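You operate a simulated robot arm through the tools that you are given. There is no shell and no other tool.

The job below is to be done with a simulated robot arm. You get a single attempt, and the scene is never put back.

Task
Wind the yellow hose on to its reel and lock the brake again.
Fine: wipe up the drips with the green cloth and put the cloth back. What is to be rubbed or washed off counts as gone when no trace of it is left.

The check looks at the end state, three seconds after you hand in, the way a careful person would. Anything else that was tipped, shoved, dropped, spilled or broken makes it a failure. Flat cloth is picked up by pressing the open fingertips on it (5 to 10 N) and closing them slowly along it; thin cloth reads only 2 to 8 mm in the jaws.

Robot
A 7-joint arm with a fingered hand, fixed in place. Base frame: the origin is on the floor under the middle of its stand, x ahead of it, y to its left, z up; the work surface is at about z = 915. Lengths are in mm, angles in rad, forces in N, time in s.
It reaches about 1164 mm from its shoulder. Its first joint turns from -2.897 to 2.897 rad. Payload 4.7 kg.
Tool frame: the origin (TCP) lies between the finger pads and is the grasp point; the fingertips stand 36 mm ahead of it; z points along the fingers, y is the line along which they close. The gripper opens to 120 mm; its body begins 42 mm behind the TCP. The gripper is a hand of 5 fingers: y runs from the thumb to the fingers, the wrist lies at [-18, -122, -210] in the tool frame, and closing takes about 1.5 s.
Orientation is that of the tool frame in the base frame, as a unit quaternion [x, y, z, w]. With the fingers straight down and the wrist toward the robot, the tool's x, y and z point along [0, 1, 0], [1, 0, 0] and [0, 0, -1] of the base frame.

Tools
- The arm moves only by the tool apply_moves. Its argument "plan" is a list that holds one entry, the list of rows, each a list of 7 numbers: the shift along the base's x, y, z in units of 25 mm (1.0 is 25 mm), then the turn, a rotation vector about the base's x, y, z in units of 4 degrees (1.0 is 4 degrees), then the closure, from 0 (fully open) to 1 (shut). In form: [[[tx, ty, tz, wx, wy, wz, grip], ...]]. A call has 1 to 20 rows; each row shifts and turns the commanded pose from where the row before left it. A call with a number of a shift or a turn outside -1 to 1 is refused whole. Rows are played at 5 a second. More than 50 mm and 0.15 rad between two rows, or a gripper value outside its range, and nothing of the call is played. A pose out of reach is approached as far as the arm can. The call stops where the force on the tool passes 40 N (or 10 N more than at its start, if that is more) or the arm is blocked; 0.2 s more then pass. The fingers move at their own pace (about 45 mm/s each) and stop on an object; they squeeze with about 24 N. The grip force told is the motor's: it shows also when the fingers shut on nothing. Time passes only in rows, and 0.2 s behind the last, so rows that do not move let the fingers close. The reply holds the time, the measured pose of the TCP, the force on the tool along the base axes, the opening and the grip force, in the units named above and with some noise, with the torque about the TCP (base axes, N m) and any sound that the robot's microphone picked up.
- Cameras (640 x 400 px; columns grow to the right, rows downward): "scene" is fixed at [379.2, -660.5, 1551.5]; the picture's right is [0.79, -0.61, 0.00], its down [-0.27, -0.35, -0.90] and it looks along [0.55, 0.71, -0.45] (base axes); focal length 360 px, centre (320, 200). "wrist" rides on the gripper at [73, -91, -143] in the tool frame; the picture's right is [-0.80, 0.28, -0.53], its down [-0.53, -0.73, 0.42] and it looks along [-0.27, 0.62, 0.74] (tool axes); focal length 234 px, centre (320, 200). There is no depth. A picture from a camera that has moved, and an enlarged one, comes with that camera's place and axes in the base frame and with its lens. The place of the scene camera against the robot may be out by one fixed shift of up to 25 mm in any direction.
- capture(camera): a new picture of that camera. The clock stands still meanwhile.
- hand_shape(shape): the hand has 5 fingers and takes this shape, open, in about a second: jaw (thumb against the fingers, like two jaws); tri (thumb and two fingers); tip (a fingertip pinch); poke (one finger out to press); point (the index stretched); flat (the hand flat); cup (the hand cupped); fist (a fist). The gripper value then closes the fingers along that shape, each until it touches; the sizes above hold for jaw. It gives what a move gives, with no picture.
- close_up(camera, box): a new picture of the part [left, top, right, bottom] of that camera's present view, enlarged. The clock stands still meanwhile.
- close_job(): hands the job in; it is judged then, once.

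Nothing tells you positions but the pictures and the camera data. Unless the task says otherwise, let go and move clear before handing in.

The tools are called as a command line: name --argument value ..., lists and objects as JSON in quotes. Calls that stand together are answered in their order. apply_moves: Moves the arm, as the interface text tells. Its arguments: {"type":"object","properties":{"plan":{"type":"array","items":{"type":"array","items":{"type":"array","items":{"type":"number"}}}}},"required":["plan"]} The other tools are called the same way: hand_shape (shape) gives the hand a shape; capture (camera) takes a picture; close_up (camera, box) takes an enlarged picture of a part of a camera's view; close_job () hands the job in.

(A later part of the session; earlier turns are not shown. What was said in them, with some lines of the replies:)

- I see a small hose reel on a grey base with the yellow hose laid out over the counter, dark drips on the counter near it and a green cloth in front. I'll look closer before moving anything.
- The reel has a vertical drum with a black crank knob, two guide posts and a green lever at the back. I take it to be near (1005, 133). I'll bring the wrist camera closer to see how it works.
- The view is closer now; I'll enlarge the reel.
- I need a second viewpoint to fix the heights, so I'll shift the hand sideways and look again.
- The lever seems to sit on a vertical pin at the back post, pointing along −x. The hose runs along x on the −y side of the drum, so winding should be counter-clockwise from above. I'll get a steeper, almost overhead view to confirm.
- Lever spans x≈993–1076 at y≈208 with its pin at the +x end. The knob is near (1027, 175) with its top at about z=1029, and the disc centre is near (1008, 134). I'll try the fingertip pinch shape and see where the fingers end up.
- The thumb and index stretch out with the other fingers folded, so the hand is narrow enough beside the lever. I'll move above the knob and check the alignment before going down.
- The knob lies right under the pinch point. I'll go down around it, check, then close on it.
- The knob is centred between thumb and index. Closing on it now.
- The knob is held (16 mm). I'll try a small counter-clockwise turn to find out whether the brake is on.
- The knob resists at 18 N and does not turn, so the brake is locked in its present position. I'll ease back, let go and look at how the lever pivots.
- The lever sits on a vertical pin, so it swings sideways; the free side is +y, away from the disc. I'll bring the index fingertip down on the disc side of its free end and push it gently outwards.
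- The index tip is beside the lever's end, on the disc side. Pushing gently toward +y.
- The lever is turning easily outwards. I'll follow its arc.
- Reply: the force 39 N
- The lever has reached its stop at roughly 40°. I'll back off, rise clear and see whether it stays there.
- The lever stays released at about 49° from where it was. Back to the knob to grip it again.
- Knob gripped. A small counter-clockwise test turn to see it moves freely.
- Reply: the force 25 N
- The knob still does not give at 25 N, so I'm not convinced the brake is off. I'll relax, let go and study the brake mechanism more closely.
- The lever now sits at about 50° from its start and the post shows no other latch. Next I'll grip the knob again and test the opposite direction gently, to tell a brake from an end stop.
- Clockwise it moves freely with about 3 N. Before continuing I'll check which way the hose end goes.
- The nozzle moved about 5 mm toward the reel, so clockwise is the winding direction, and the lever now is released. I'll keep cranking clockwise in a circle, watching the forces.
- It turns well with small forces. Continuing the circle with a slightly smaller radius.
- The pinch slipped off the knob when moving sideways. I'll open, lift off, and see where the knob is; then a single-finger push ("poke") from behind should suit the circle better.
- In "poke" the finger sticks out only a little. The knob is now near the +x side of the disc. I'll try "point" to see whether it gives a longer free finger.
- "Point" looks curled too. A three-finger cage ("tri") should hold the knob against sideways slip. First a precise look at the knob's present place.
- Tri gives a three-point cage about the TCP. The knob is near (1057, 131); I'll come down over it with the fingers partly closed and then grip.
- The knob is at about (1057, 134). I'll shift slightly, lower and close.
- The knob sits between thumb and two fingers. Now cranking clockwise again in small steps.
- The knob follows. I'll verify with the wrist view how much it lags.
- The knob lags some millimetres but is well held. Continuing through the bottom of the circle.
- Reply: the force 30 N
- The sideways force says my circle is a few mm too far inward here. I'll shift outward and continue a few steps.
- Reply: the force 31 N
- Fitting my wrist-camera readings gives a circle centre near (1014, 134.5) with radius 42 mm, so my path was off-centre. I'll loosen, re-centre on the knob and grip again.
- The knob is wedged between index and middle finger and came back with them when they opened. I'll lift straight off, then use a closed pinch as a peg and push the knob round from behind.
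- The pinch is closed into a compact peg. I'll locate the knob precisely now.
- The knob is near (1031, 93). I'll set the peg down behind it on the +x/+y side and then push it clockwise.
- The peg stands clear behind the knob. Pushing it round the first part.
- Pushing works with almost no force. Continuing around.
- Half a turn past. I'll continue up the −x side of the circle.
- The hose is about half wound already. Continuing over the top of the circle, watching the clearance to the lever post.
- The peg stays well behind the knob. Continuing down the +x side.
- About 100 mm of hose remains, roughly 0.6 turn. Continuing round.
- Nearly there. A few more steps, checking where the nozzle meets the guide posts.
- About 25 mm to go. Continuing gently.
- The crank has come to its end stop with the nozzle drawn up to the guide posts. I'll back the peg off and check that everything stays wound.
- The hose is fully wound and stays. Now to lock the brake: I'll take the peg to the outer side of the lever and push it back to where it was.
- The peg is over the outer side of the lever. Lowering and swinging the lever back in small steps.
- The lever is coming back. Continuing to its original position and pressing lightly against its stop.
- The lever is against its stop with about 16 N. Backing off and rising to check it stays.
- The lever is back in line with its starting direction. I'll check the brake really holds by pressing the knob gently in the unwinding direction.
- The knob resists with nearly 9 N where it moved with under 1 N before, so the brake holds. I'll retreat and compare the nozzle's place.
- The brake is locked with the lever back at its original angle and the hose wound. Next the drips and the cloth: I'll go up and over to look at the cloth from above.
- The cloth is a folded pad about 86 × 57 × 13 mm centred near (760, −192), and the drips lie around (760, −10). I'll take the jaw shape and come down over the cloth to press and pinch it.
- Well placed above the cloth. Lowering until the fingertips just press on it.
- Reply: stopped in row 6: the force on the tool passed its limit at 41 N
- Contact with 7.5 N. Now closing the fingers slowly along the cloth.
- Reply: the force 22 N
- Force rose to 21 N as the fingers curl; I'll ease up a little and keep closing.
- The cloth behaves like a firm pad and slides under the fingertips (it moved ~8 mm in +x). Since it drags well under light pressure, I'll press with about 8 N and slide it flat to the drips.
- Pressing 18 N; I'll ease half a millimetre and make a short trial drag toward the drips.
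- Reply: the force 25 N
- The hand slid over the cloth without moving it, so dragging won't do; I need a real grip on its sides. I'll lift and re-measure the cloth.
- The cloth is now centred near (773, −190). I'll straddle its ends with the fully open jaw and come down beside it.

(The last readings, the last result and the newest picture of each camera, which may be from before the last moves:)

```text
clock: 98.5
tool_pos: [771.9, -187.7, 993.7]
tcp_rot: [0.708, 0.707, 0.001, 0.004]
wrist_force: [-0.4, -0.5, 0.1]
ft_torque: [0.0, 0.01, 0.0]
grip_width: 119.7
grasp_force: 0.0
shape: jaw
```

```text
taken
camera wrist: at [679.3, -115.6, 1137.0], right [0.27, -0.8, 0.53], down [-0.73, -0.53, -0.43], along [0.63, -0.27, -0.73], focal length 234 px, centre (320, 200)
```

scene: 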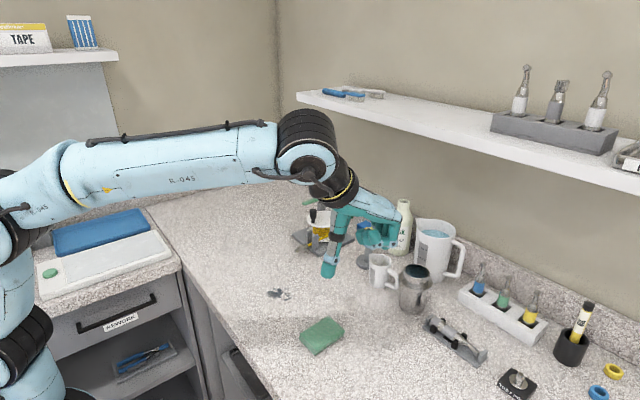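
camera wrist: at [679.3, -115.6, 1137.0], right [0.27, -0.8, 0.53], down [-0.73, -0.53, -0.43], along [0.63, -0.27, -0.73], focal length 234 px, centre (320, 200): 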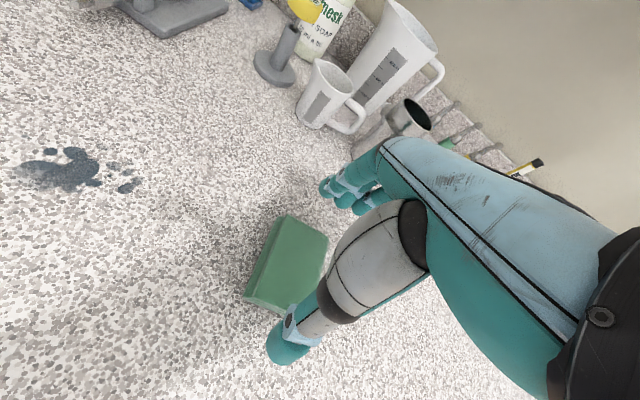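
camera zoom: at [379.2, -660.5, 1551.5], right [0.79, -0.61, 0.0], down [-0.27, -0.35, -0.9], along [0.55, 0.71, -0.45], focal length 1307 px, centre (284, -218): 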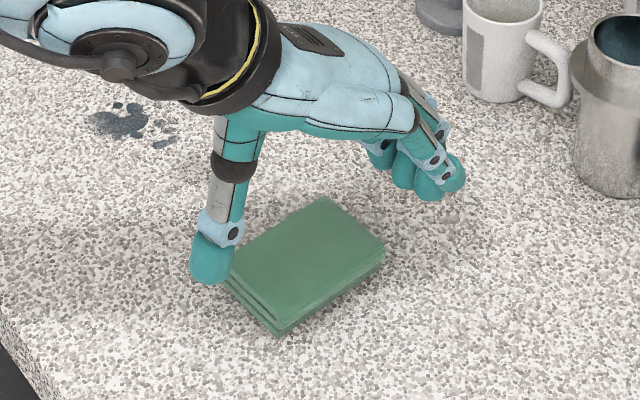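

Thumb and fingers straddle the cloth's ends. Lowering in small steps until a fingertip just touches the counter.

apply_moves --plan '[[[0.02, -0.1, -0.5, 0, 0, 0, 0], [0, 0, -0.4, 0, 0, 0, 0], [0, 0, -0.1, 0, 0, 0, 0], [0, 0, -0.1, 0, 0, 0, 0], [0, 0, 0, 0, 0, 0, 0]]]'

close_up --camera "scene" --box '[270, 260, 390, 370]'

```text
clock: 99.7
tool_pos: [772.0, -189.7, 970.2]
tcp_rot: [0.707, 0.707, 0.001, 0.004]
wrist_force: [0.0, 0.0, 0.3]
ft_torque: [0.0, 0.03, 0.02]
grip_width: 119.6
grasp_force: 0.1
shape: jaw
```

```text
3.64 times, centred on (330, 315) of scene
camera zoom: at [379.2, -660.5, 1551.5], right [0.79, -0.61, 0.0], down [-0.27, -0.35, -0.9], along [0.55, 0.71, -0.45], focal length 1307 px, centre (284, -218)
```

zoom: 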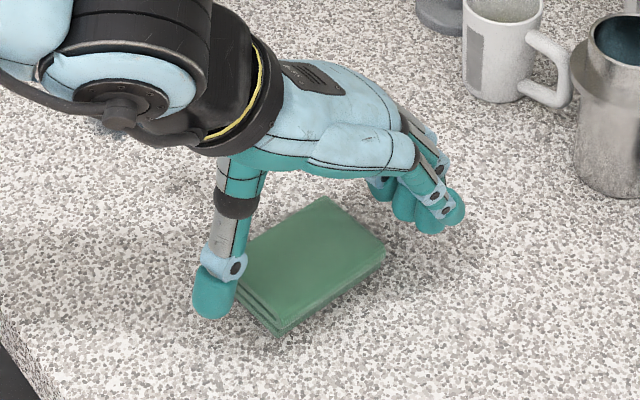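

apply_moves --plan '[[[0, 0, -0.1, 0, 0, 0, 0], [0, 0, -0.1, 0, 0, 0, 0], [0, 0, 0, 0, 0, 0, 0]]]'

apply_moves --plan '[[[0, 0, -0.1, 0, 0, 0, 0], [0, 0, 0, 0, 0, 0, 0]]]'

close_up --camera "scene" --box '[270, 260, 390, 370]'

```text
clock: 100.5
tool_pos: [772.5, -189.8, 962.8]
tcp_rot: [0.708, 0.706, 0.002, 0.005]
wrist_force: [0.5, -0.1, 0.2]
ft_torque: [0.02, 0.01, 0.02]
grip_width: 119.5
grasp_force: 0.0
shape: jaw
```

```text
clock: 101.1
tool_pos: [772.7, -189.8, 961.4]
tcp_rot: [0.708, 0.707, 0.002, 0.005]
wrist_force: [0.2, 0.5, 0.0]
ft_torque: [-0.02, 0.0, 0.01]
grip_width: 119.8
grasp_force: 0.1
shape: jaw
```

```text
3.64 times, centred on (330, 315) of scene
camera zoom: at [379.2, -660.5, 1551.5], right [0.79, -0.61, 0.0], down [-0.27, -0.35, -0.9], along [0.55, 0.71, -0.45], focal length 1307 px, centre (284, -218)
```

zoom: 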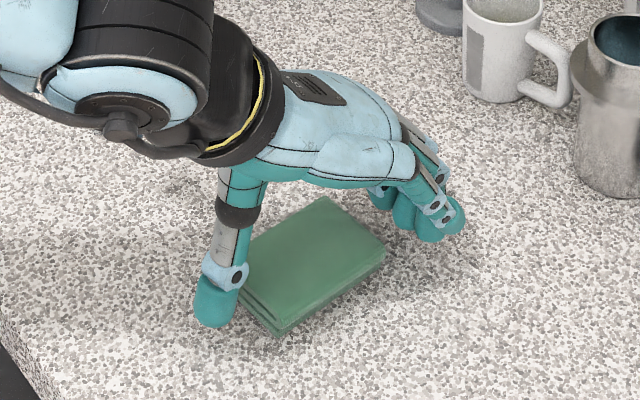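

No contact yet; continuing very gently.

apply_moves --plan '[[[0, 0, -0.1, 0, 0, 0, 0], [0, 0, 0, 0, 0, 0, 0]]]'

apply_moves --plan '[[[0, 0, -0.1, 0, 0, 0, 0], [0, 0, 0, 0, 0, 0, 0]]]'

apply_moves --plan '[[[0, 0, -0.08, 0, 0, 0, 0], [0, 0, 0, 0, 0, 0, 0]]]'

close_up --camera "scene" --box '[270, 260, 390, 370]'

```text
clock: 101.7
tool_pos: [772.9, -189.6, 959.3]
tcp_rot: [0.708, 0.706, 0.002, 0.004]
wrist_force: [-0.5, -0.2, 0.5]
ft_torque: [-0.01, -0.01, 0.0]
grip_width: 119.6
grasp_force: 0.0
shape: jaw
```

```text
clock: 102.3
tool_pos: [772.6, -190.2, 957.1]
tcp_rot: [0.708, 0.706, 0.002, 0.005]
wrist_force: [0.4, -0.3, -0.8]
ft_torque: [0.01, -0.01, 0.03]
grip_width: 119.7
grasp_force: 0.0
shape: jaw
```

```text
clock: 102.9
tool_pos: [772.5, -190.4, 953.8]
tcp_rot: [0.708, 0.706, 0.002, 0.004]
wrist_force: [0.6, -0.5, -0.3]
ft_torque: [-0.02, 0.03, 0.0]
grip_width: 119.4
grasp_force: 0.1
shape: jaw
```

```text
3.64 times, centred on (330, 315) of scene
camera zoom: at [379.2, -660.5, 1551.5], right [0.79, -0.61, 0.0], down [-0.27, -0.35, -0.9], along [0.55, 0.71, -0.45], focal length 1307 px, centre (284, -218)
```

zoom: 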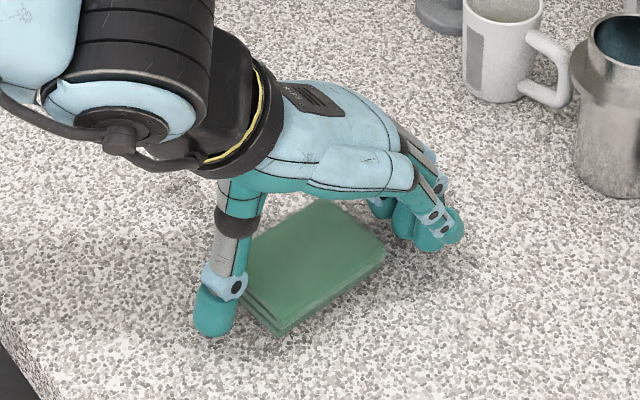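

Still free at 953.8, and the tips reach lower as they close, so I'll raise 5 mm and close slowly on the cloth's ends while watching the vertical force.

apply_moves --plan '[[[0, 0, 0.2, 0, 0, 0, 0], [0, 0, 0, 0, 0, 0, 0.05], [0, 0, 0, 0, 0, 0, 0.1], [0, 0, 0, 0, 0, 0, 0.15], [0, 0, 0, 0, 0, 0, 0.15]]]'

apply_moves --plan '[[[0, 0, 0, 0, 0, 0, 0.18], [0, 0, 0, 0, 0, 0, 0.21], [0, 0, 0, 0, 0, 0, 0.24], [0, 0, 0, 0, 0, 0, 0.24]]]'

close_up --camera "scene" --box '[270, 260, 390, 370]'

```text
clock: 104.1
tool_pos: [773.4, -191.7, 960.7]
tcp_rot: [0.708, 0.706, 0.003, 0.004]
wrist_force: [-0.4, -0.2, -0.4]
ft_torque: [0.01, 0.01, 0.0]
grip_width: 102.3
grasp_force: 0.0
shape: jaw
```

```text
clock: 105.1
tool_pos: [773.4, -192.6, 959.9]
tcp_rot: [0.708, 0.706, 0.002, 0.004]
wrist_force: [-0.5, 0.2, -0.8]
ft_torque: [-0.02, 0.01, 0.0]
grip_width: 91.6
grasp_force: 0.1
shape: jaw
```

```text
3.64 times, centred on (330, 315) of scene
camera zoom: at [379.2, -660.5, 1551.5], right [0.79, -0.61, 0.0], down [-0.27, -0.35, -0.9], along [0.55, 0.71, -0.45], focal length 1307 px, centre (284, -218)
```

zoom: 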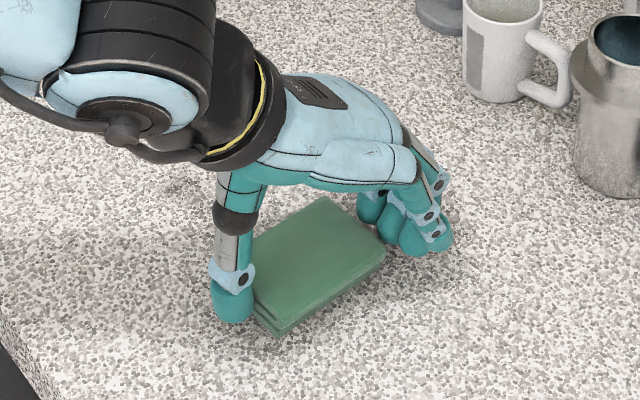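

The tips are beside the cloth's ends with no load. Closing on.

apply_moves --plan '[[[0, 0, 0, 0, 0, 0, 0.27], [0, 0, 0, 0, 0, 0, 0.3], [0, 0, 0, 0, 0, 0, 0.33], [0, 0, 0, 0, 0, 0, 0.36], [0, 0, 0, 0, 0, 0, 0.36], [0, 0, 0, 0, 0, 0, 0.36]]]'

close_up --camera "scene" --box '[270, 260, 390, 370]'

capture --camera "wrist"

```text
clock: 106.5
tool_pos: [773.3, -191.6, 960.0]
tcp_rot: [0.707, 0.707, 0.002, 0.005]
wrist_force: [0.2, -0.2, 0.2]
ft_torque: [0.02, 0.03, 0.03]
grip_width: 79.8
grasp_force: 23.8
shape: jaw
```

```text
3.64 times, centred on (330, 315) of scene
camera zoom: at [379.2, -660.5, 1551.5], right [0.79, -0.61, 0.0], down [-0.27, -0.35, -0.9], along [0.55, 0.71, -0.45], focal length 1307 px, centre (284, -218)
```

zoom: 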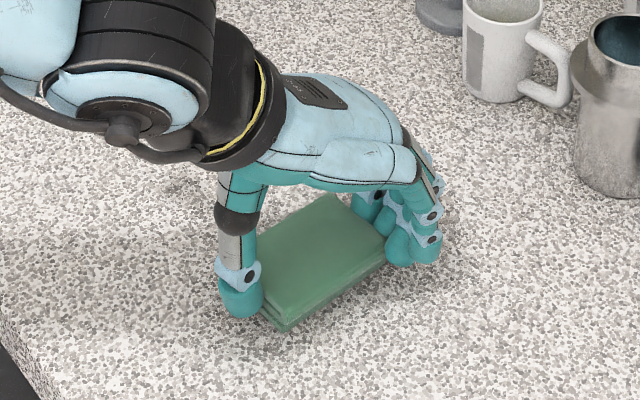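

```text
taken
camera wrist: at [680.1, -118.6, 1102.2], right [0.27, -0.8, 0.53], down [-0.73, -0.53, -0.43], along [0.63, -0.27, -0.73], focal length 234 px, centre (320, 200)
```

wrist: 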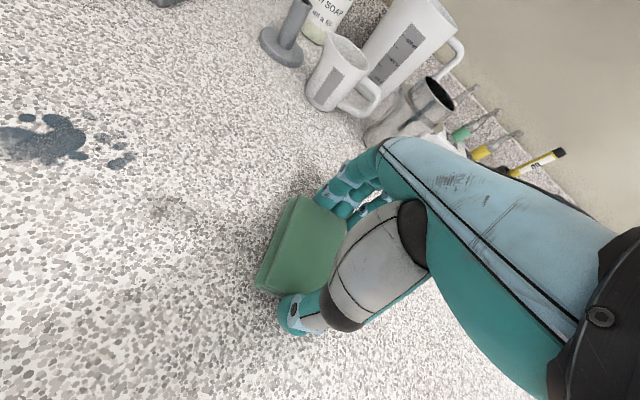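

The cloth is held by its ends with 24 N. A small lift to check the grip.

apply_moves --plan '[[[0, 0, 0, 0, 0, 0, 0.45], [0, 0, 0.2, 0, 0, 0, 0.45], [0, 0, 0.4, 0, 0, 0, 0.45], [0, 0, 0.4, 0, 0, 0, 0.45], [0, 0, 0, 0, 0, 0, 0.45]]]'

close_up --camera "scene" --box '[270, 260, 390, 370]'

```text
clock: 107.7
tool_pos: [772.9, -190.5, 984.7]
tcp_rot: [0.707, 0.707, 0.002, 0.005]
wrist_force: [0.4, 0.3, 0.2]
ft_torque: [0.02, -0.04, 0.02]
grip_width: 80.3
grasp_force: 23.8
shape: jaw
```

```text
3.64 times, centred on (330, 315) of scene
camera zoom: at [379.2, -660.5, 1551.5], right [0.79, -0.61, 0.0], down [-0.27, -0.35, -0.9], along [0.55, 0.71, -0.45], focal length 1307 px, centre (284, -218)
```

zoom: 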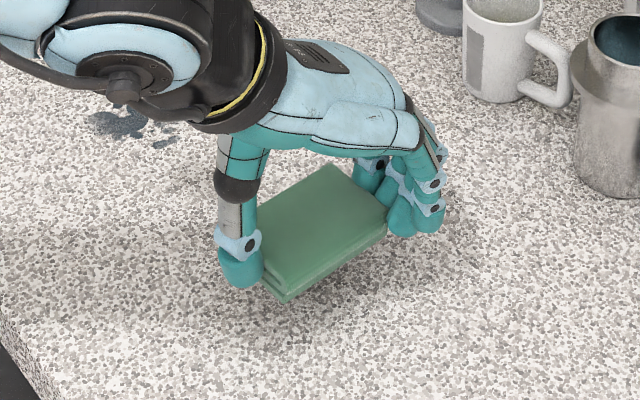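

The cloth lifts cleanly in the grip. I'll carry it over and set it down just before the drips.

apply_moves --plan '[[[-0.09, 0.9, 0, 0, 0, 0, 0.45], [-0.09, 0.9, 0, 0, 0, 0, 0.45], [-0.09, 0.9, 0, 0, 0, 0, 0.45], [-0.09, 0.9, 0, 0, 0, 0, 0.45], [-0.08, 0.9, 0, 0, 0, 0, 0.45], [0, 0, -0.4, 0, 0, 0, 0.45], [0, 0, -0.3, 0, 0, 0, 0.45], [0, 0, -0.12, 0, 0, 0, 0.45], [0, 0, 0, 0, 0, 0, 0.45]]]'

apply_moves --plan '[[[0, 0, -0.08, 0, 0, 0, 0.45], [0, 0, -0.08, 0, 0, 0, 0.45], [0, 0, 0, 0, 0, 0, 0.45]]]'

close_up --camera "scene" --box '[230, 230, 380, 360]'

capture --camera "wrist"

```text
clock: 109.7
tool_pos: [764.1, -78.1, 963.1]
tcp_rot: [0.708, 0.706, 0.002, 0.004]
wrist_force: [-0.2, 0.2, -0.7]
ft_torque: [-0.01, 0.05, -0.02]
grip_width: 80.0
grasp_force: 24.3
shape: jaw
```

```text
clock: 110.5
tool_pos: [761.4, -77.7, 960.4]
tcp_rot: [0.708, 0.706, 0.002, 0.004]
wrist_force: [1.7, 0.1, -0.4]
ft_torque: [-0.02, 0.0, 0.0]
grip_width: 80.0
grasp_force: 24.0
shape: jaw
```

```text
3.08 times, centred on (305, 295) of scene
camera zoom: at [379.2, -660.5, 1551.5], right [0.79, -0.61, 0.0], down [-0.27, -0.35, -0.9], along [0.55, 0.71, -0.45], focal length 1106 px, centre (366, -92)
```

zoom: 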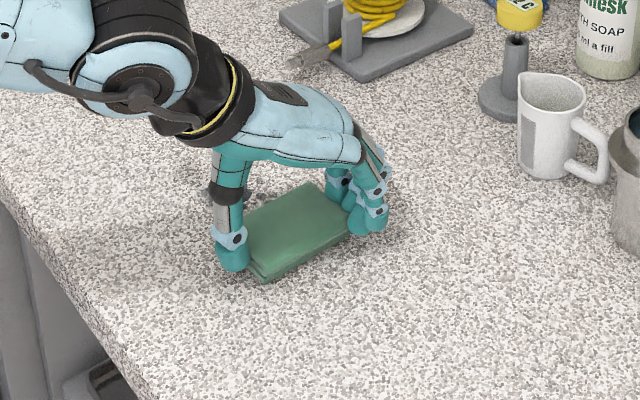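

```text
taken
camera wrist: at [669.5, -5.7, 1103.2], right [0.27, -0.8, 0.53], down [-0.73, -0.53, -0.43], along [0.63, -0.27, -0.73], focal length 234 px, centre (320, 200)
```

wrist: 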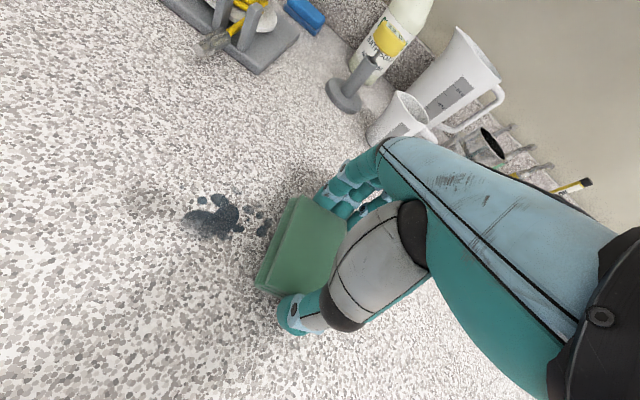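

The cloth is on the counter right beside the drips. Pressing lightly before wiping.

apply_moves --plan '[[[0, 0, -0.06, 0, 0, 0, 0.45], [0, 0, -0.06, 0, 0, 0, 0.45], [0, 0, 0, 0, 0, 0, 0.45]]]'

apply_moves --plan '[[[0, 0, -0.06, 0, 0, 0, 0.45], [0, 0, 0, 0, 0, 0, 0.45]]]'

```text
clock: 111.3
tool_pos: [763.1, -77.6, 958.6]
tcp_rot: [0.708, 0.706, 0.002, 0.005]
wrist_force: [1.1, 0.8, 11.9]
ft_torque: [-0.02, 0.0, 0.03]
grip_width: 79.7
grasp_force: 23.9
shape: jaw
```

```text
clock: 111.9
tool_pos: [762.4, -77.8, 957.3]
tcp_rot: [0.708, 0.706, 0.003, 0.005]
wrist_force: [1.6, 3.1, 22.1]
ft_torque: [0.07, -0.07, 0.01]
grip_width: 79.6
grasp_force: 23.9
shape: jaw
```

22 N is more than needed; easing to about 12 N and wiping across the drips.

apply_moves --plan '[[[0, 0, 0.06, 0, 0, 0, 0.45], [0, 0.3, 0, 0, 0, 0, 0.45], [0, 0.3, 0, 0, 0, 0, 0.45], [0, 0.3, 0, 0, 0, 0, 0.45], [0, 0.3, 0, 0, 0, 0, 0.45], [0, 0.3, 0, 0, 0, 0, 0.45], [0, 0.3, 0, 0, 0, 0, 0.45], [0, 0, 0, 0, 0, 0, 0.45]]]'

close_up --camera "scene" --box '[230, 230, 380, 360]'

capture --camera "wrist"

```text
clock: 113.7
tool_pos: [760.7, -33.1, 956.3]
tcp_rot: [0.708, 0.706, 0.001, 0.003]
wrist_force: [-0.6, -5.6, 7.1]
ft_torque: [-0.17, -0.02, -0.03]
grip_width: 79.6
grasp_force: 23.8
shape: jaw
```

```text
3.08 times, centred on (305, 295) of scene
camera zoom: at [379.2, -660.5, 1551.5], right [0.79, -0.61, 0.0], down [-0.27, -0.35, -0.9], along [0.55, 0.71, -0.45], focal length 1106 px, centre (366, -92)
```

zoom: 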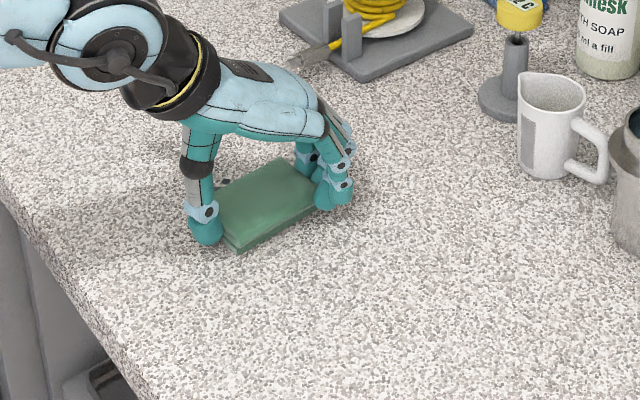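

```text
taken
camera wrist: at [668.4, 38.5, 1099.5], right [0.27, -0.8, 0.53], down [-0.73, -0.53, -0.43], along [0.63, -0.27, -0.73], focal length 234 px, centre (320, 200)
```

wrist: 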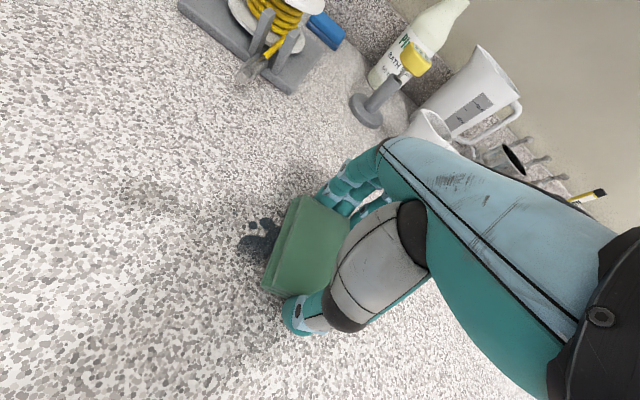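

The cloth slides over the drips with a steady light pressure. Continuing past the far edge.

apply_moves --plan '[[[0, 0.35, 0, 0, 0, 0, 0.45], [0, 0.35, 0, 0, 0, 0, 0.45], [0, 0.35, 0, 0, 0, 0, 0.45], [0, 0.35, 0, 0, 0, 0, 0.45], [0, 0.35, 0, 0, 0, 0, 0.45], [0, 0.35, 0, 0, 0, 0, 0.45], [0, 0.35, 0, 0, 0, 0, 0.45], [0, 0.35, 0, 0, 0, 0, 0.45], [0, 0.35, 0, 0, 0, 0, 0.45], [0, 0.35, 0, 0, 0, 0, 0.45], [0, 0, 0, 0, 0, 0, 0.45]]]'

close_up --camera "scene" --box '[230, 230, 380, 360]'

capture --camera "wrist"

```text
clock: 116.1
tool_pos: [761.1, 56.6, 957.4]
tcp_rot: [0.708, 0.706, 0.001, 0.004]
wrist_force: [0.4, -0.1, 0.8]
ft_torque: [0.01, 0.02, 0.02]
grip_width: 79.2
grasp_force: 24.0
shape: jaw
```

```text
3.08 times, centred on (305, 295) of scene
camera zoom: at [379.2, -660.5, 1551.5], right [0.79, -0.61, 0.0], down [-0.27, -0.35, -0.9], along [0.55, 0.71, -0.45], focal length 1106 px, centre (366, -92)
```

zoom: 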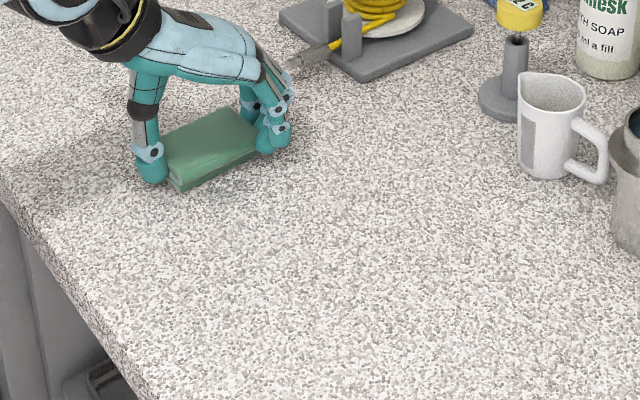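

```text
taken
camera wrist: at [668.8, 127.8, 1100.0], right [0.27, -0.8, 0.53], down [-0.73, -0.53, -0.43], along [0.63, -0.27, -0.73], focal length 234 px, centre (320, 200)
```

wrist: 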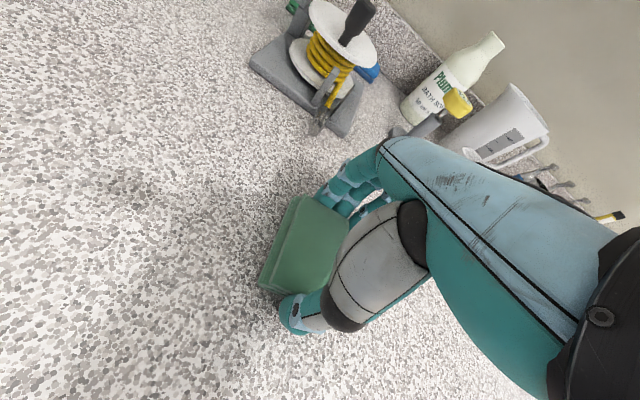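

The drips look gone after one pass. I'll check the area closely for faint traces.

close_up --camera "scene" --box '[240, 265, 320, 325]'

```text
6.67 times, centred on (280, 295) of scene
camera zoom: at [379.2, -660.5, 1551.5], right [0.79, -0.61, 0.0], down [-0.27, -0.35, -0.9], along [0.55, 0.71, -0.45], focal length 2397 px, centre (587, -433)
```

zoom: 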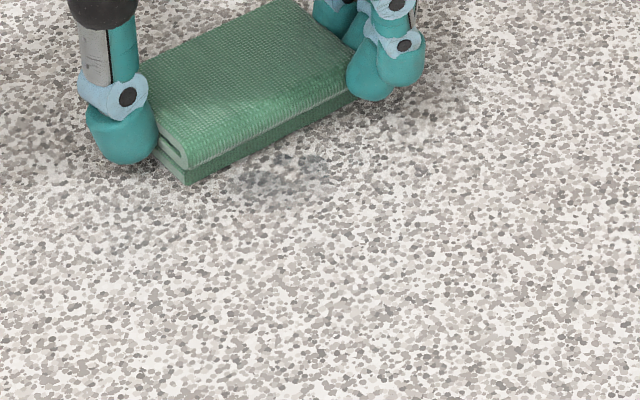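

A faint bluish trace remains near the edge, so I'll wipe back and forth a few more times with a bit more pressure.

apply_moves --plan '[[[0, 0, -0.05, 0, 0, 0, 0.45], [0, -0.35, -0.02, 0, 0, 0, 0.45], [0, -0.35, 0, 0, 0, 0, 0.45], [0, -0.35, 0, 0, 0, 0, 0.45], [0, -0.35, 0, 0, 0, 0, 0.45], [0, -0.35, 0, 0, 0, 0, 0.45], [0, -0.35, 0, 0, 0, 0, 0.45], [0, -0.35, 0, 0, 0, 0, 0.45], [0, -0.35, 0, 0, 0, 0, 0.45], [0, 0, 0, 0, 0, 0, 0.45]]]'

apply_moves --plan '[[[0, -0.35, 0, 0, 0, 0, 0.45], [0, -0.35, 0, 0, 0, 0, 0.45], [0, -0.35, 0, 0, 0, 0, 0.45], [0, -0.35, 0, 0, 0, 0, 0.45], [0, -0.35, 0, 0, 0, 0, 0.45], [0, -0.35, 0, 0, 0, 0, 0.45], [0, -0.35, 0, 0, 0, 0, 0.45], [0, -0.35, 0, 0, 0, 0, 0.45], [0, 0, 0, 0, 0, 0, 0.45]]]'

close_up --camera "scene" --box '[230, 230, 350, 330]'

close_up --camera "wrist" --box '[120, 140, 300, 300]'

```text
clock: 118.3
tool_pos: [761.7, -14.2, 956.8]
tcp_rot: [0.708, 0.706, 0.002, 0.004]
wrist_force: [-0.1, 5.0, 6.0]
ft_torque: [0.1, 0.07, -0.08]
grip_width: 78.9
grasp_force: 24.3
shape: jaw
```

```text
clock: 120.3
tool_pos: [763.0, -86.1, 955.1]
tcp_rot: [0.707, 0.707, 0.002, 0.005]
wrist_force: [0.5, 9.9, 18.3]
ft_torque: [0.31, 0.08, -0.03]
grip_width: 78.6
grasp_force: 23.8
shape: jaw
```

```text
4.00 times, centred on (290, 280) of scene
camera zoom: at [379.2, -660.5, 1551.5], right [0.79, -0.61, 0.0], down [-0.27, -0.35, -0.9], along [0.55, 0.71, -0.45], focal length 1438 px, centre (440, -120)
```

zoom: 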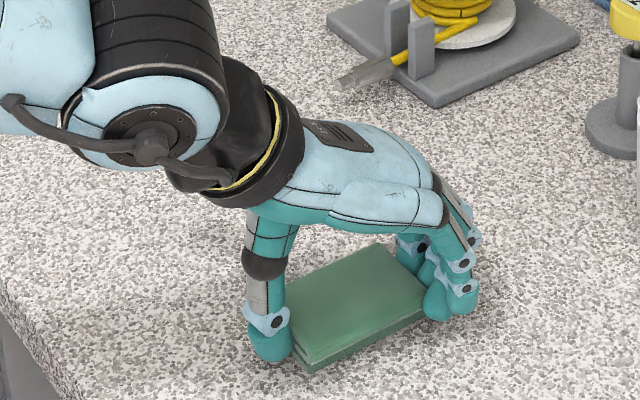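

```text
2.50 times, centred on (210, 220) of wrist
camera zoom: at [669.5, -14.0, 1098.0], right [0.27, -0.8, 0.53], down [-0.73, -0.53, -0.43], along [0.63, -0.27, -0.73], focal length 585 px, centre (595, 150)
```

zoom: 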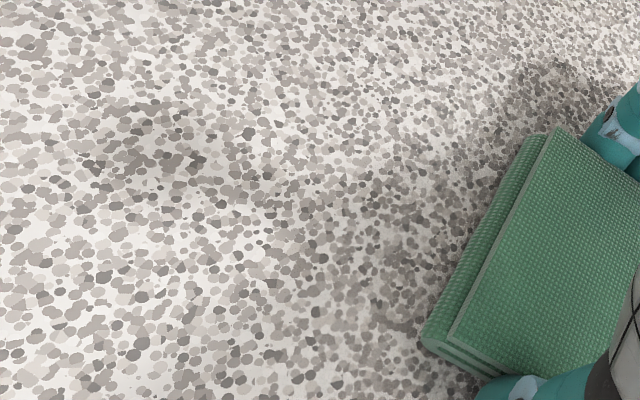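

The surface looks clean now from close by. I'll do one more pair of passes, slightly offset in x, to be thorough.

apply_moves --plan '[[[0, 0, 0.03, 0, 0, 0, 0.45], [0.15, 0.35, 0, 0, 0, 0, 0.45], [0.15, 0.35, 0, 0, 0, 0, 0.45], [0, 0.4, 0, 0, 0, 0, 0.45], [0, 0.4, 0, 0, 0, 0, 0.45], [0, 0.4, 0, 0, 0, 0, 0.45], [0, 0.4, 0, 0, 0, 0, 0.45], [0, 0.4, 0, 0, 0, 0, 0.45], [0, 0.4, 0, 0, 0, 0, 0.45], [0, 0.4, 0, 0, 0, 0, 0.45], [0, 0.4, 0, 0, 0, 0, 0.45], [0, 0.4, 0, 0, 0, 0, 0.45], [0, 0.4, 0, 0, 0, 0, 0.45], [0, 0.4, 0, 0, 0, 0, 0.45], [0, 0, 0, 0, 0, 0, 0.45]]]'

apply_moves --plan '[[[-0.2, 0, -0.03, 0, 0, 0, 0.45], [-0.2, 0, -0.03, 0, 0, 0, 0.45], [-0.2, 0, 0, 0, 0, 0, 0.45], [0, -0.4, 0, 0, 0, 0, 0.45], [0, -0.4, 0, 0, 0, 0, 0.45], [0, -0.4, 0, 0, 0, 0, 0.45], [0, -0.4, 0, 0, 0, 0, 0.45], [0, -0.4, 0, 0, 0, 0, 0.45], [0, -0.4, 0, 0, 0, 0, 0.45], [0, -0.4, 0, 0, 0, 0, 0.45], [0, -0.4, 0, 0, 0, 0, 0.45], [0, -0.4, 0, 0, 0, 0, 0.45], [0, -0.4, 0, 0, 0, 0, 0.45], [0, -0.4, 0, 0, 0, 0, 0.45], [0, -0.4, 0, 0, 0, 0, 0.45], [0, -0.4, 0, 0, 0, 0, 0.45], [0, 0, 0, 0, 0, 0, 0.45]]]'

capture --camera "wrist"

close_up --camera "scene" --box '[230, 230, 350, 330]'

```text
clock: 123.5
tool_pos: [769.2, 41.1, 955.9]
tcp_rot: [0.708, 0.706, 0.002, 0.005]
wrist_force: [-0.8, -3.9, 6.2]
ft_torque: [-0.08, 0.04, -0.02]
grip_width: 79.2
grasp_force: 23.5
shape: jaw
```

```text
clock: 127.1
tool_pos: [755.1, -87.6, 954.0]
tcp_rot: [0.708, 0.706, 0.002, 0.004]
wrist_force: [-0.7, 7.4, 9.7]
ft_torque: [0.2, 0.01, 0.01]
grip_width: 79.1
grasp_force: 24.3
shape: jaw
```

```text
taken
camera wrist: at [662.3, -15.8, 1097.0], right [0.27, -0.8, 0.53], down [-0.73, -0.53, -0.43], along [0.63, -0.27, -0.73], focal length 234 px, centre (320, 200)
```

wrist: 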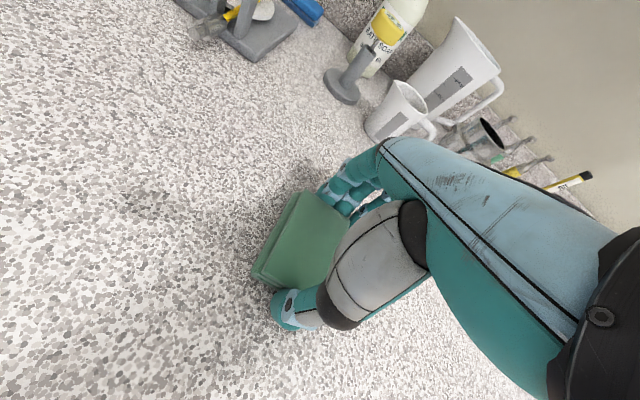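

```text
4.00 times, centred on (290, 280) of scene
camera zoom: at [379.2, -660.5, 1551.5], right [0.79, -0.61, 0.0], down [-0.27, -0.35, -0.9], along [0.55, 0.71, -0.45], focal length 1438 px, centre (440, -120)
```

zoom: 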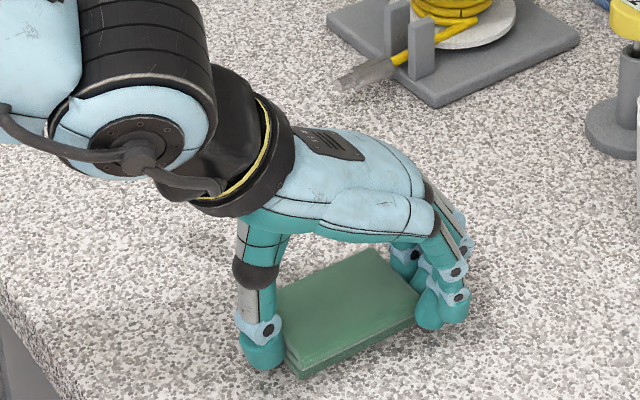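

Now I'll lift the cloth, carry it toward its place and check the wiped area unobstructed.

apply_moves --plan '[[[0, 0, 0.5, 0, 0, 0, 0.45], [0, 0, 0.8, 0, 0, 0, 0.45], [0, 0, 0.4, 0, 0, 0, 0.45], [0.05, -0.85, 0, 0, 0, 0, 0.45], [0.05, -0.85, 0, 0, 0, 0, 0.45], [0.05, -0.85, 0, 0, 0, 0, 0.45], [0.05, -0.85, 0, 0, 0, 0, 0.45], [0.02, -0.84, 0, 0, 0, 0, 0.45], [0, 0, 0, 0, 0, 0, 0.45]]]'

close_up --camera "scene" --box '[230, 250, 330, 330]'

capture --camera "wrist"

close_up --camera "scene" --box '[280, 280, 370, 370]'

```text
clock: 129.1
tool_pos: [757.4, -195.0, 995.5]
tcp_rot: [0.708, 0.707, 0.001, 0.004]
wrist_force: [-0.9, 0.1, -0.5]
ft_torque: [-0.01, 0.0, 0.01]
grip_width: 79.3
grasp_force: 23.8
shape: jaw
```

```text
5.00 times, centred on (280, 290) of scene
camera zoom: at [379.2, -660.5, 1551.5], right [0.79, -0.61, 0.0], down [-0.27, -0.35, -0.9], along [0.55, 0.71, -0.45], focal length 1797 px, centre (520, -250)
```

zoom: 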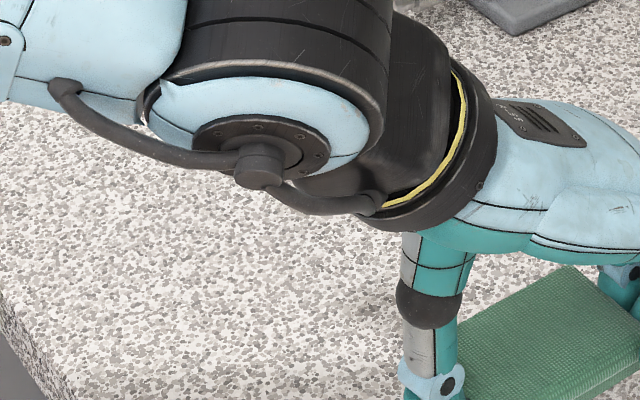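

```text
taken
camera wrist: at [664.9, -122.4, 1138.7], right [0.27, -0.8, 0.53], down [-0.73, -0.53, -0.43], along [0.63, -0.27, -0.73], focal length 234 px, centre (320, 200)
```

wrist: 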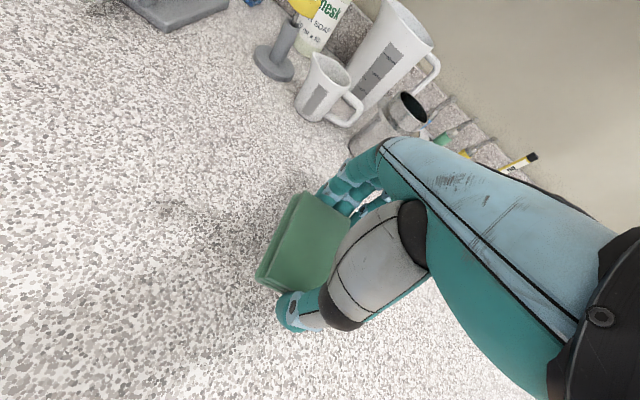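

```text
4.44 times, centred on (325, 325) of scene
camera zoom: at [379.2, -660.5, 1551.5], right [0.79, -0.61, 0.0], down [-0.27, -0.35, -0.9], along [0.55, 0.71, -0.45], focal length 1598 px, centre (298, -356)
```

zoom: 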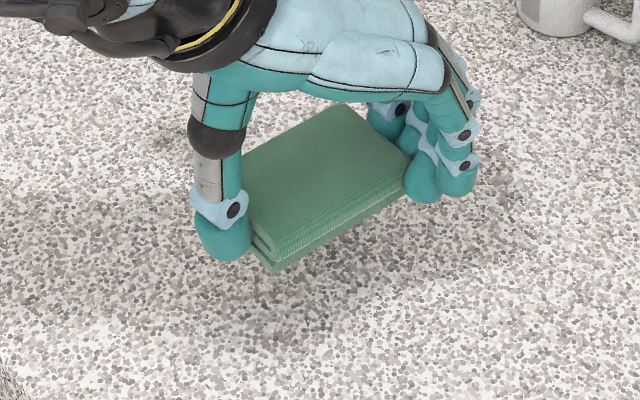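

close_up --camera "wrist" --box '[0, 100, 200, 250]'

```text
2.67 times, centred on (100, 175) of wrist
camera zoom: at [664.9, -122.4, 1138.7], right [0.27, -0.8, 0.53], down [-0.73, -0.53, -0.43], along [0.63, -0.27, -0.73], focal length 624 px, centre (907, 267)
```

zoom: 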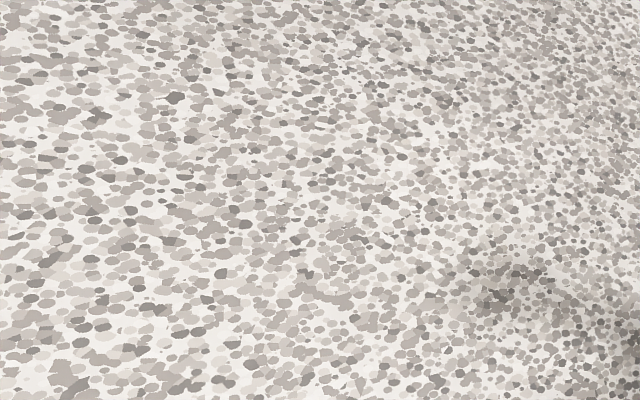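

The wiped area is clean. Now lowering the cloth onto its original place.

apply_moves --plan '[[[0.12, 0.06, -0.4, 0, 0, 0, 0.45], [0, 0, -0.4, 0, 0, 0, 0.45], [0, 0, -0.3, 0, 0, 0, 0.45], [0, 0, -0.16, 0, 0, 0, 0.45], [0, 0, 0, 0, 0, 0, 0.45]]]'

close_up --camera "scene" --box '[280, 300, 370, 370]'

```text
clock: 130.3
tool_pos: [761.7, -193.3, 966.7]
tcp_rot: [0.707, 0.707, 0.001, 0.005]
wrist_force: [-0.2, 0.0, 0.2]
ft_torque: [-0.03, 0.0, 0.01]
grip_width: 79.4
grasp_force: 24.0
shape: jaw
```

```text
5.71 times, centred on (325, 335) of scene
camera zoom: at [379.2, -660.5, 1551.5], right [0.79, -0.61, 0.0], down [-0.27, -0.35, -0.9], along [0.55, 0.71, -0.45], focal length 2054 px, centre (291, -571)
```

zoom: 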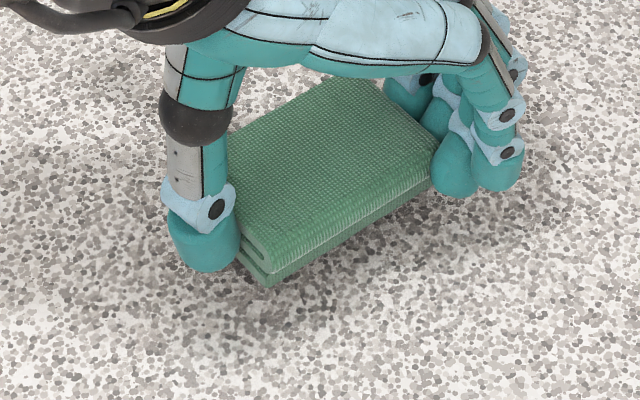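

apply_moves --plan '[[[0, 0, -0.15, 0, 0, 0, 0.45], [0, 0, -0.1, 0, 0, 0, 0.45], [0, 0, 0, 0, 0, 0, 0.45]]]'

apply_moves --plan '[[[0, 0, -0.06, 0, 0, 0, 0.45], [0, 0, -0.04, 0, 0, 0, 0.45], [0, 0, 0, 0, 0, 0, 0.45]]]'

close_up --camera "scene" --box '[280, 300, 370, 370]'

```text
clock: 131.1
tool_pos: [763.1, -192.7, 959.7]
tcp_rot: [0.708, 0.706, 0.003, 0.005]
wrist_force: [0.3, 0.1, 0.3]
ft_torque: [0.02, 0.03, 0.01]
grip_width: 79.4
grasp_force: 24.6
shape: jaw
```

```text
clock: 131.9
tool_pos: [762.6, -193.3, 958.1]
tcp_rot: [0.708, 0.706, 0.003, 0.004]
wrist_force: [1.3, 0.2, -0.2]
ft_torque: [-0.02, 0.02, 0.02]
grip_width: 79.5
grasp_force: 24.1
shape: jaw
```

```text
5.71 times, centred on (325, 335) of scene
camera zoom: at [379.2, -660.5, 1551.5], right [0.79, -0.61, 0.0], down [-0.27, -0.35, -0.9], along [0.55, 0.71, -0.45], focal length 2054 px, centre (291, -571)
```

zoom: 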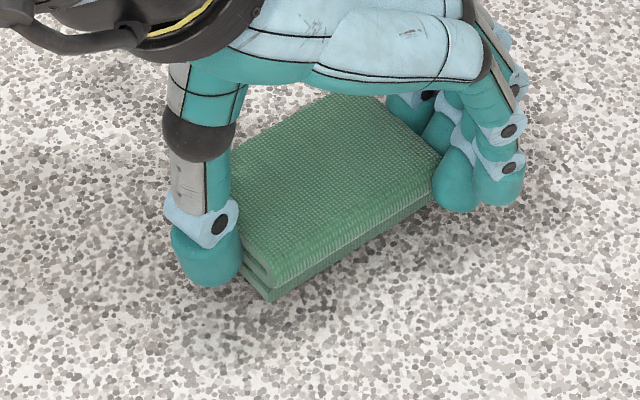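

Very close. A final shift of about 3.5 mm, then set it down on the counter.

apply_moves --plan '[[[-0.14, -0.13, 0, 0, 0, 0, 0.45], [0, 0, -0.05, 0, 0, 0, 0.45], [0, 0, -0.04, 0, 0, 0, 0.45], [0, 0, 0, 0, 0, 0, 0.45]]]'

close_up --camera "scene" --box '[280, 300, 370, 370]'

```text
clock: 132.9
tool_pos: [760.2, -197.5, 955.9]
tcp_rot: [0.707, 0.707, 0.002, 0.004]
wrist_force: [0.2, -0.2, -0.5]
ft_torque: [0.01, 0.0, 0.04]
grip_width: 79.2
grasp_force: 23.6
shape: jaw
```

```text
5.71 times, centred on (325, 335) of scene
camera zoom: at [379.2, -660.5, 1551.5], right [0.79, -0.61, 0.0], down [-0.27, -0.35, -0.9], along [0.55, 0.71, -0.45], focal length 2054 px, centre (291, -571)
```

zoom: 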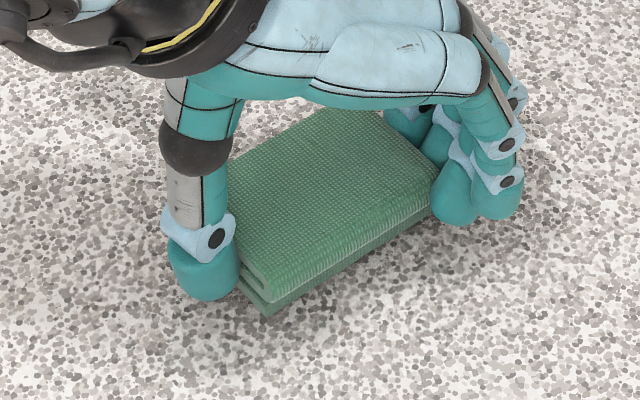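

apply_moves --plan '[[[0, 0, -0.04, 0, 0, 0, 0.45], [0, 0, 0, 0, 0, 0, 0.45]]]'

apply_moves --plan '[[[0, 0, -0.04, 0, 0, 0, 0.45], [0, 0, 0, 0, 0, 0, 0.45]]]'

```text
clock: 133.5
tool_pos: [759.0, -196.0, 953.9]
tcp_rot: [0.707, 0.707, 0.002, 0.004]
wrist_force: [-0.4, -1.3, 3.6]
ft_torque: [0.0, 0.04, -0.03]
grip_width: 79.2
grasp_force: 24.1
shape: jaw
```

```text
clock: 134.1
tool_pos: [757.1, -196.6, 954.5]
tcp_rot: [0.708, 0.707, 0.002, 0.005]
wrist_force: [4.3, -1.7, 11.7]
ft_torque: [0.02, -0.1, -0.04]
grip_width: 79.4
grasp_force: 24.2
shape: jaw
```

The cloth rests on the counter. Easing the pressure and opening slowly.

apply_moves --plan '[[[0, 0, 0.04, 0, 0, 0, 0.45], [0, 0, 0, 0, 0, 0, 0.34], [0, 0, 0, 0, 0, 0, 0.3], [0, 0, 0, 0, 0, 0, 0.25], [0, 0, 0, 0, 0, 0, 0.18], [0, 0, 0, 0, 0, 0, 0.1], [0, 0, 0, 0, 0, 0, 0], [0, 0, 0, 0, 0, 0, 0]]]'

close_up --camera "scene" --box '[280, 300, 370, 370]'

```text
clock: 135.9
tool_pos: [759.1, -196.3, 954.4]
tcp_rot: [0.708, 0.707, 0.002, 0.004]
wrist_force: [0.1, -0.2, 0.6]
ft_torque: [0.03, 0.01, 0.01]
grip_width: 119.5
grasp_force: 0.1
shape: jaw
```

```text
5.71 times, centred on (325, 335) of scene
camera zoom: at [379.2, -660.5, 1551.5], right [0.79, -0.61, 0.0], down [-0.27, -0.35, -0.9], along [0.55, 0.71, -0.45], focal length 2054 px, centre (291, -571)
```

zoom: 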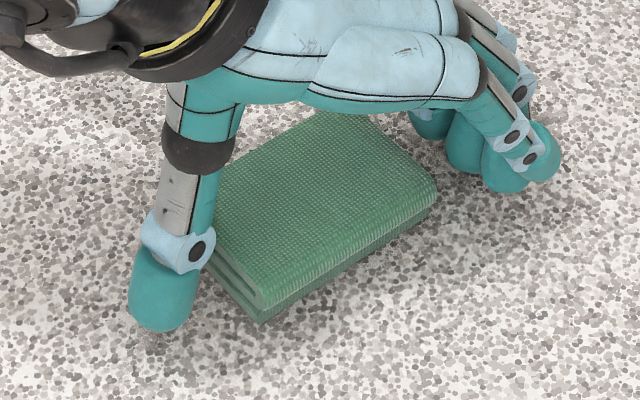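

The cloth lies within a few millimetres of where it was. Moving straight up and clear, back toward the starting pose.

apply_moves --plan '[[[0, 0, 0.5, 0, 0, 0, 0], [0, 0, 0.95, 0, 0, 0, 0], [0, 0, 0.95, 0, 0, 0, 0], [0, 0, 0.95, 0, 0, 0, 0], [0, 0, 0.95, 0, 0, 0, 0], [0, 0, 0.95, 0, 0, 0, 0], [0, 0, 0.95, 0, 0, 0, 0], [-0.25, 0.9, 0.8, 0, 0, 0, 0], [-0.25, 0.9, 0.8, 0, 0, 0, 0], [-0.25, 0.9, 0.8, 0, 0, 0, 0], [-0.25, 0.9, 0.8, 0, 0, 0, 0], [-0.25, 0.9, 0.8, 0, 0, 0, 0], [-0.25, 0.9, 0.8, 0, 0, 0, 0], [-0.25, 0.9, 0.8, 0, 0, 0, 0], [-0.25, 0.9, 0.6, 0, 0, 0, 0], [-0.25, 0.9, 0.4, 0, 0, 0, 0], [-0.25, 0.9, 0, 0, 0, 0, 0], [-0.25, 0.9, 0, 0, 0, 0, 0], [-0.25, 0.9, 0, 0, 0, 0, 0], [0, 0, 0, 0, 0, 0, 0]]]'

capture --camera "scene"

capture --camera "wrist"

close_up --camera "scene" --box '[230, 255, 330, 335]'

close_up --camera "scene" --box '[280, 300, 370, 370]'

close_up --camera "scene" --box '[270, 180, 370, 260]'

```text
clock: 140.1
tool_pos: [683.5, 74.3, 1274.5]
tcp_rot: [0.707, 0.707, 0.002, 0.005]
wrist_force: [0.2, 0.2, 0.2]
ft_torque: [-0.02, 0.01, 0.01]
grip_width: 119.6
grasp_force: 0.3
shape: jaw
```

```text
taken
```

scene: 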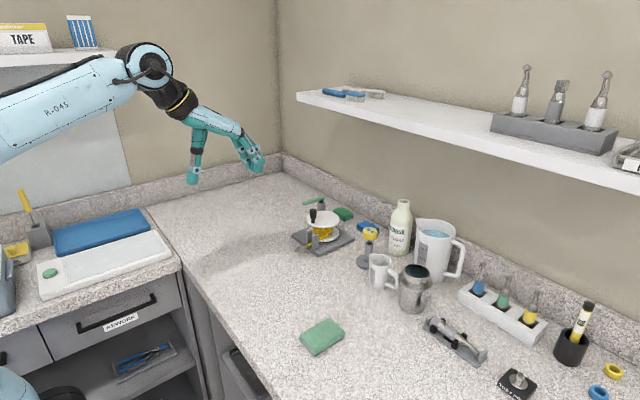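

```text
taken
camera wrist: at [590.9, 146.7, 1416.9], right [0.27, -0.8, 0.53], down [-0.73, -0.53, -0.43], along [0.63, -0.27, -0.73], focal length 234 px, centre (320, 200)
```

wrist: 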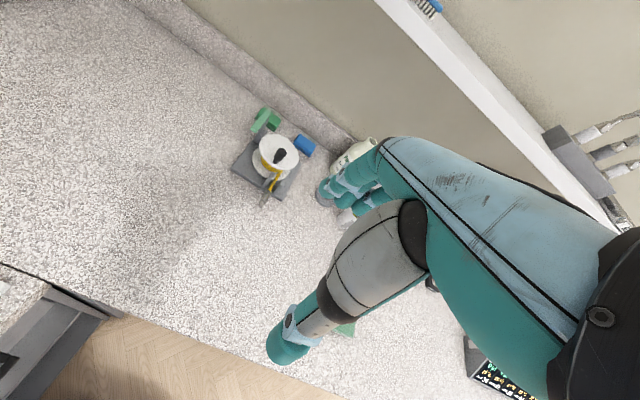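

```text
5.00 times, centred on (280, 295) of scene
camera zoom: at [379.2, -660.5, 1551.5], right [0.79, -0.61, 0.0], down [-0.27, -0.35, -0.9], along [0.55, 0.71, -0.45], focal length 1797 px, centre (520, -275)
```

zoom: 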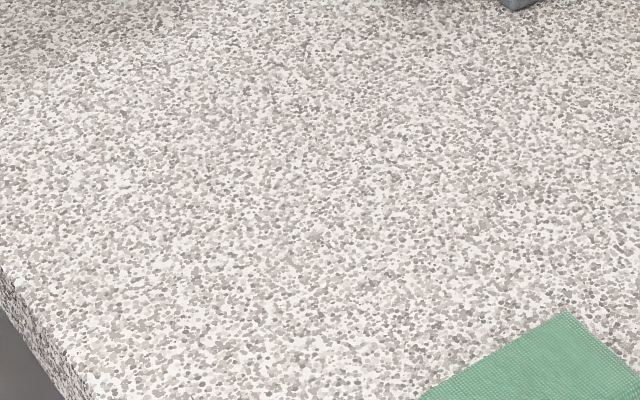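

```text
5.71 times, centred on (325, 335) of scene
camera zoom: at [379.2, -660.5, 1551.5], right [0.79, -0.61, 0.0], down [-0.27, -0.35, -0.9], along [0.55, 0.71, -0.45], focal length 2054 px, centre (291, -571)
```

zoom: 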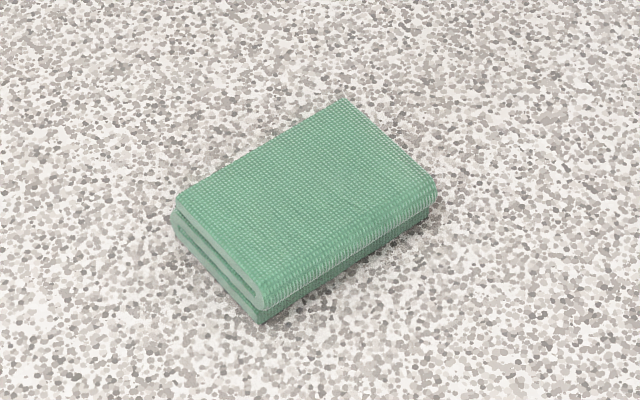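

```text
5.00 times, centred on (320, 220) of scene
camera zoom: at [379.2, -660.5, 1551.5], right [0.79, -0.61, 0.0], down [-0.27, -0.35, -0.9], along [0.55, 0.71, -0.45], focal length 1797 px, centre (320, 100)
```

zoom: 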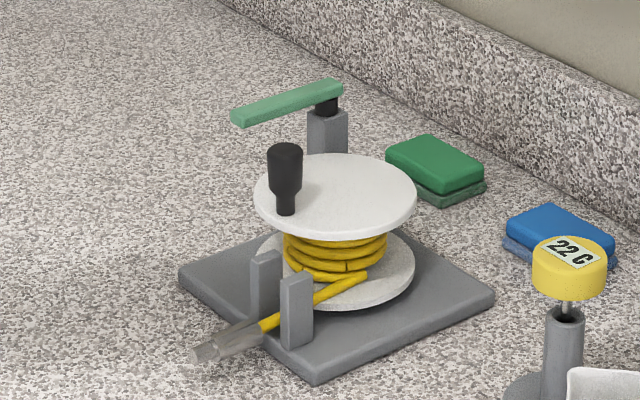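

The hose is wound with the nozzle at the guides, the lever is back in its locked position, the counter is free of traces, and the cloth is back in its place. Nothing else has moved and the hand is clear, so I'm handing in.

close_job

```text
The job is handed in.
```

The job is handed in. The pictures just before that showed:

- **Hose:** it is wound on to its stop, with the nozzle drawn up close to the guide posts.
- **Brake:** the lever is back at its original angle. I tested it by pushing the knob the unwinding way. It resisted with about 9 N but crept 3–4°, which let out roughly 1.5 mm of hose. I did not wind that back.
- **Drips:** they are wiped up, and I could see no trace on the counter in the close-ups.
- **Cloth:** it is back flat and folded, within about 3 mm of where it lay.

I saw nothing else tipped, moved or spilled. The hand is open and well clear of the counter.
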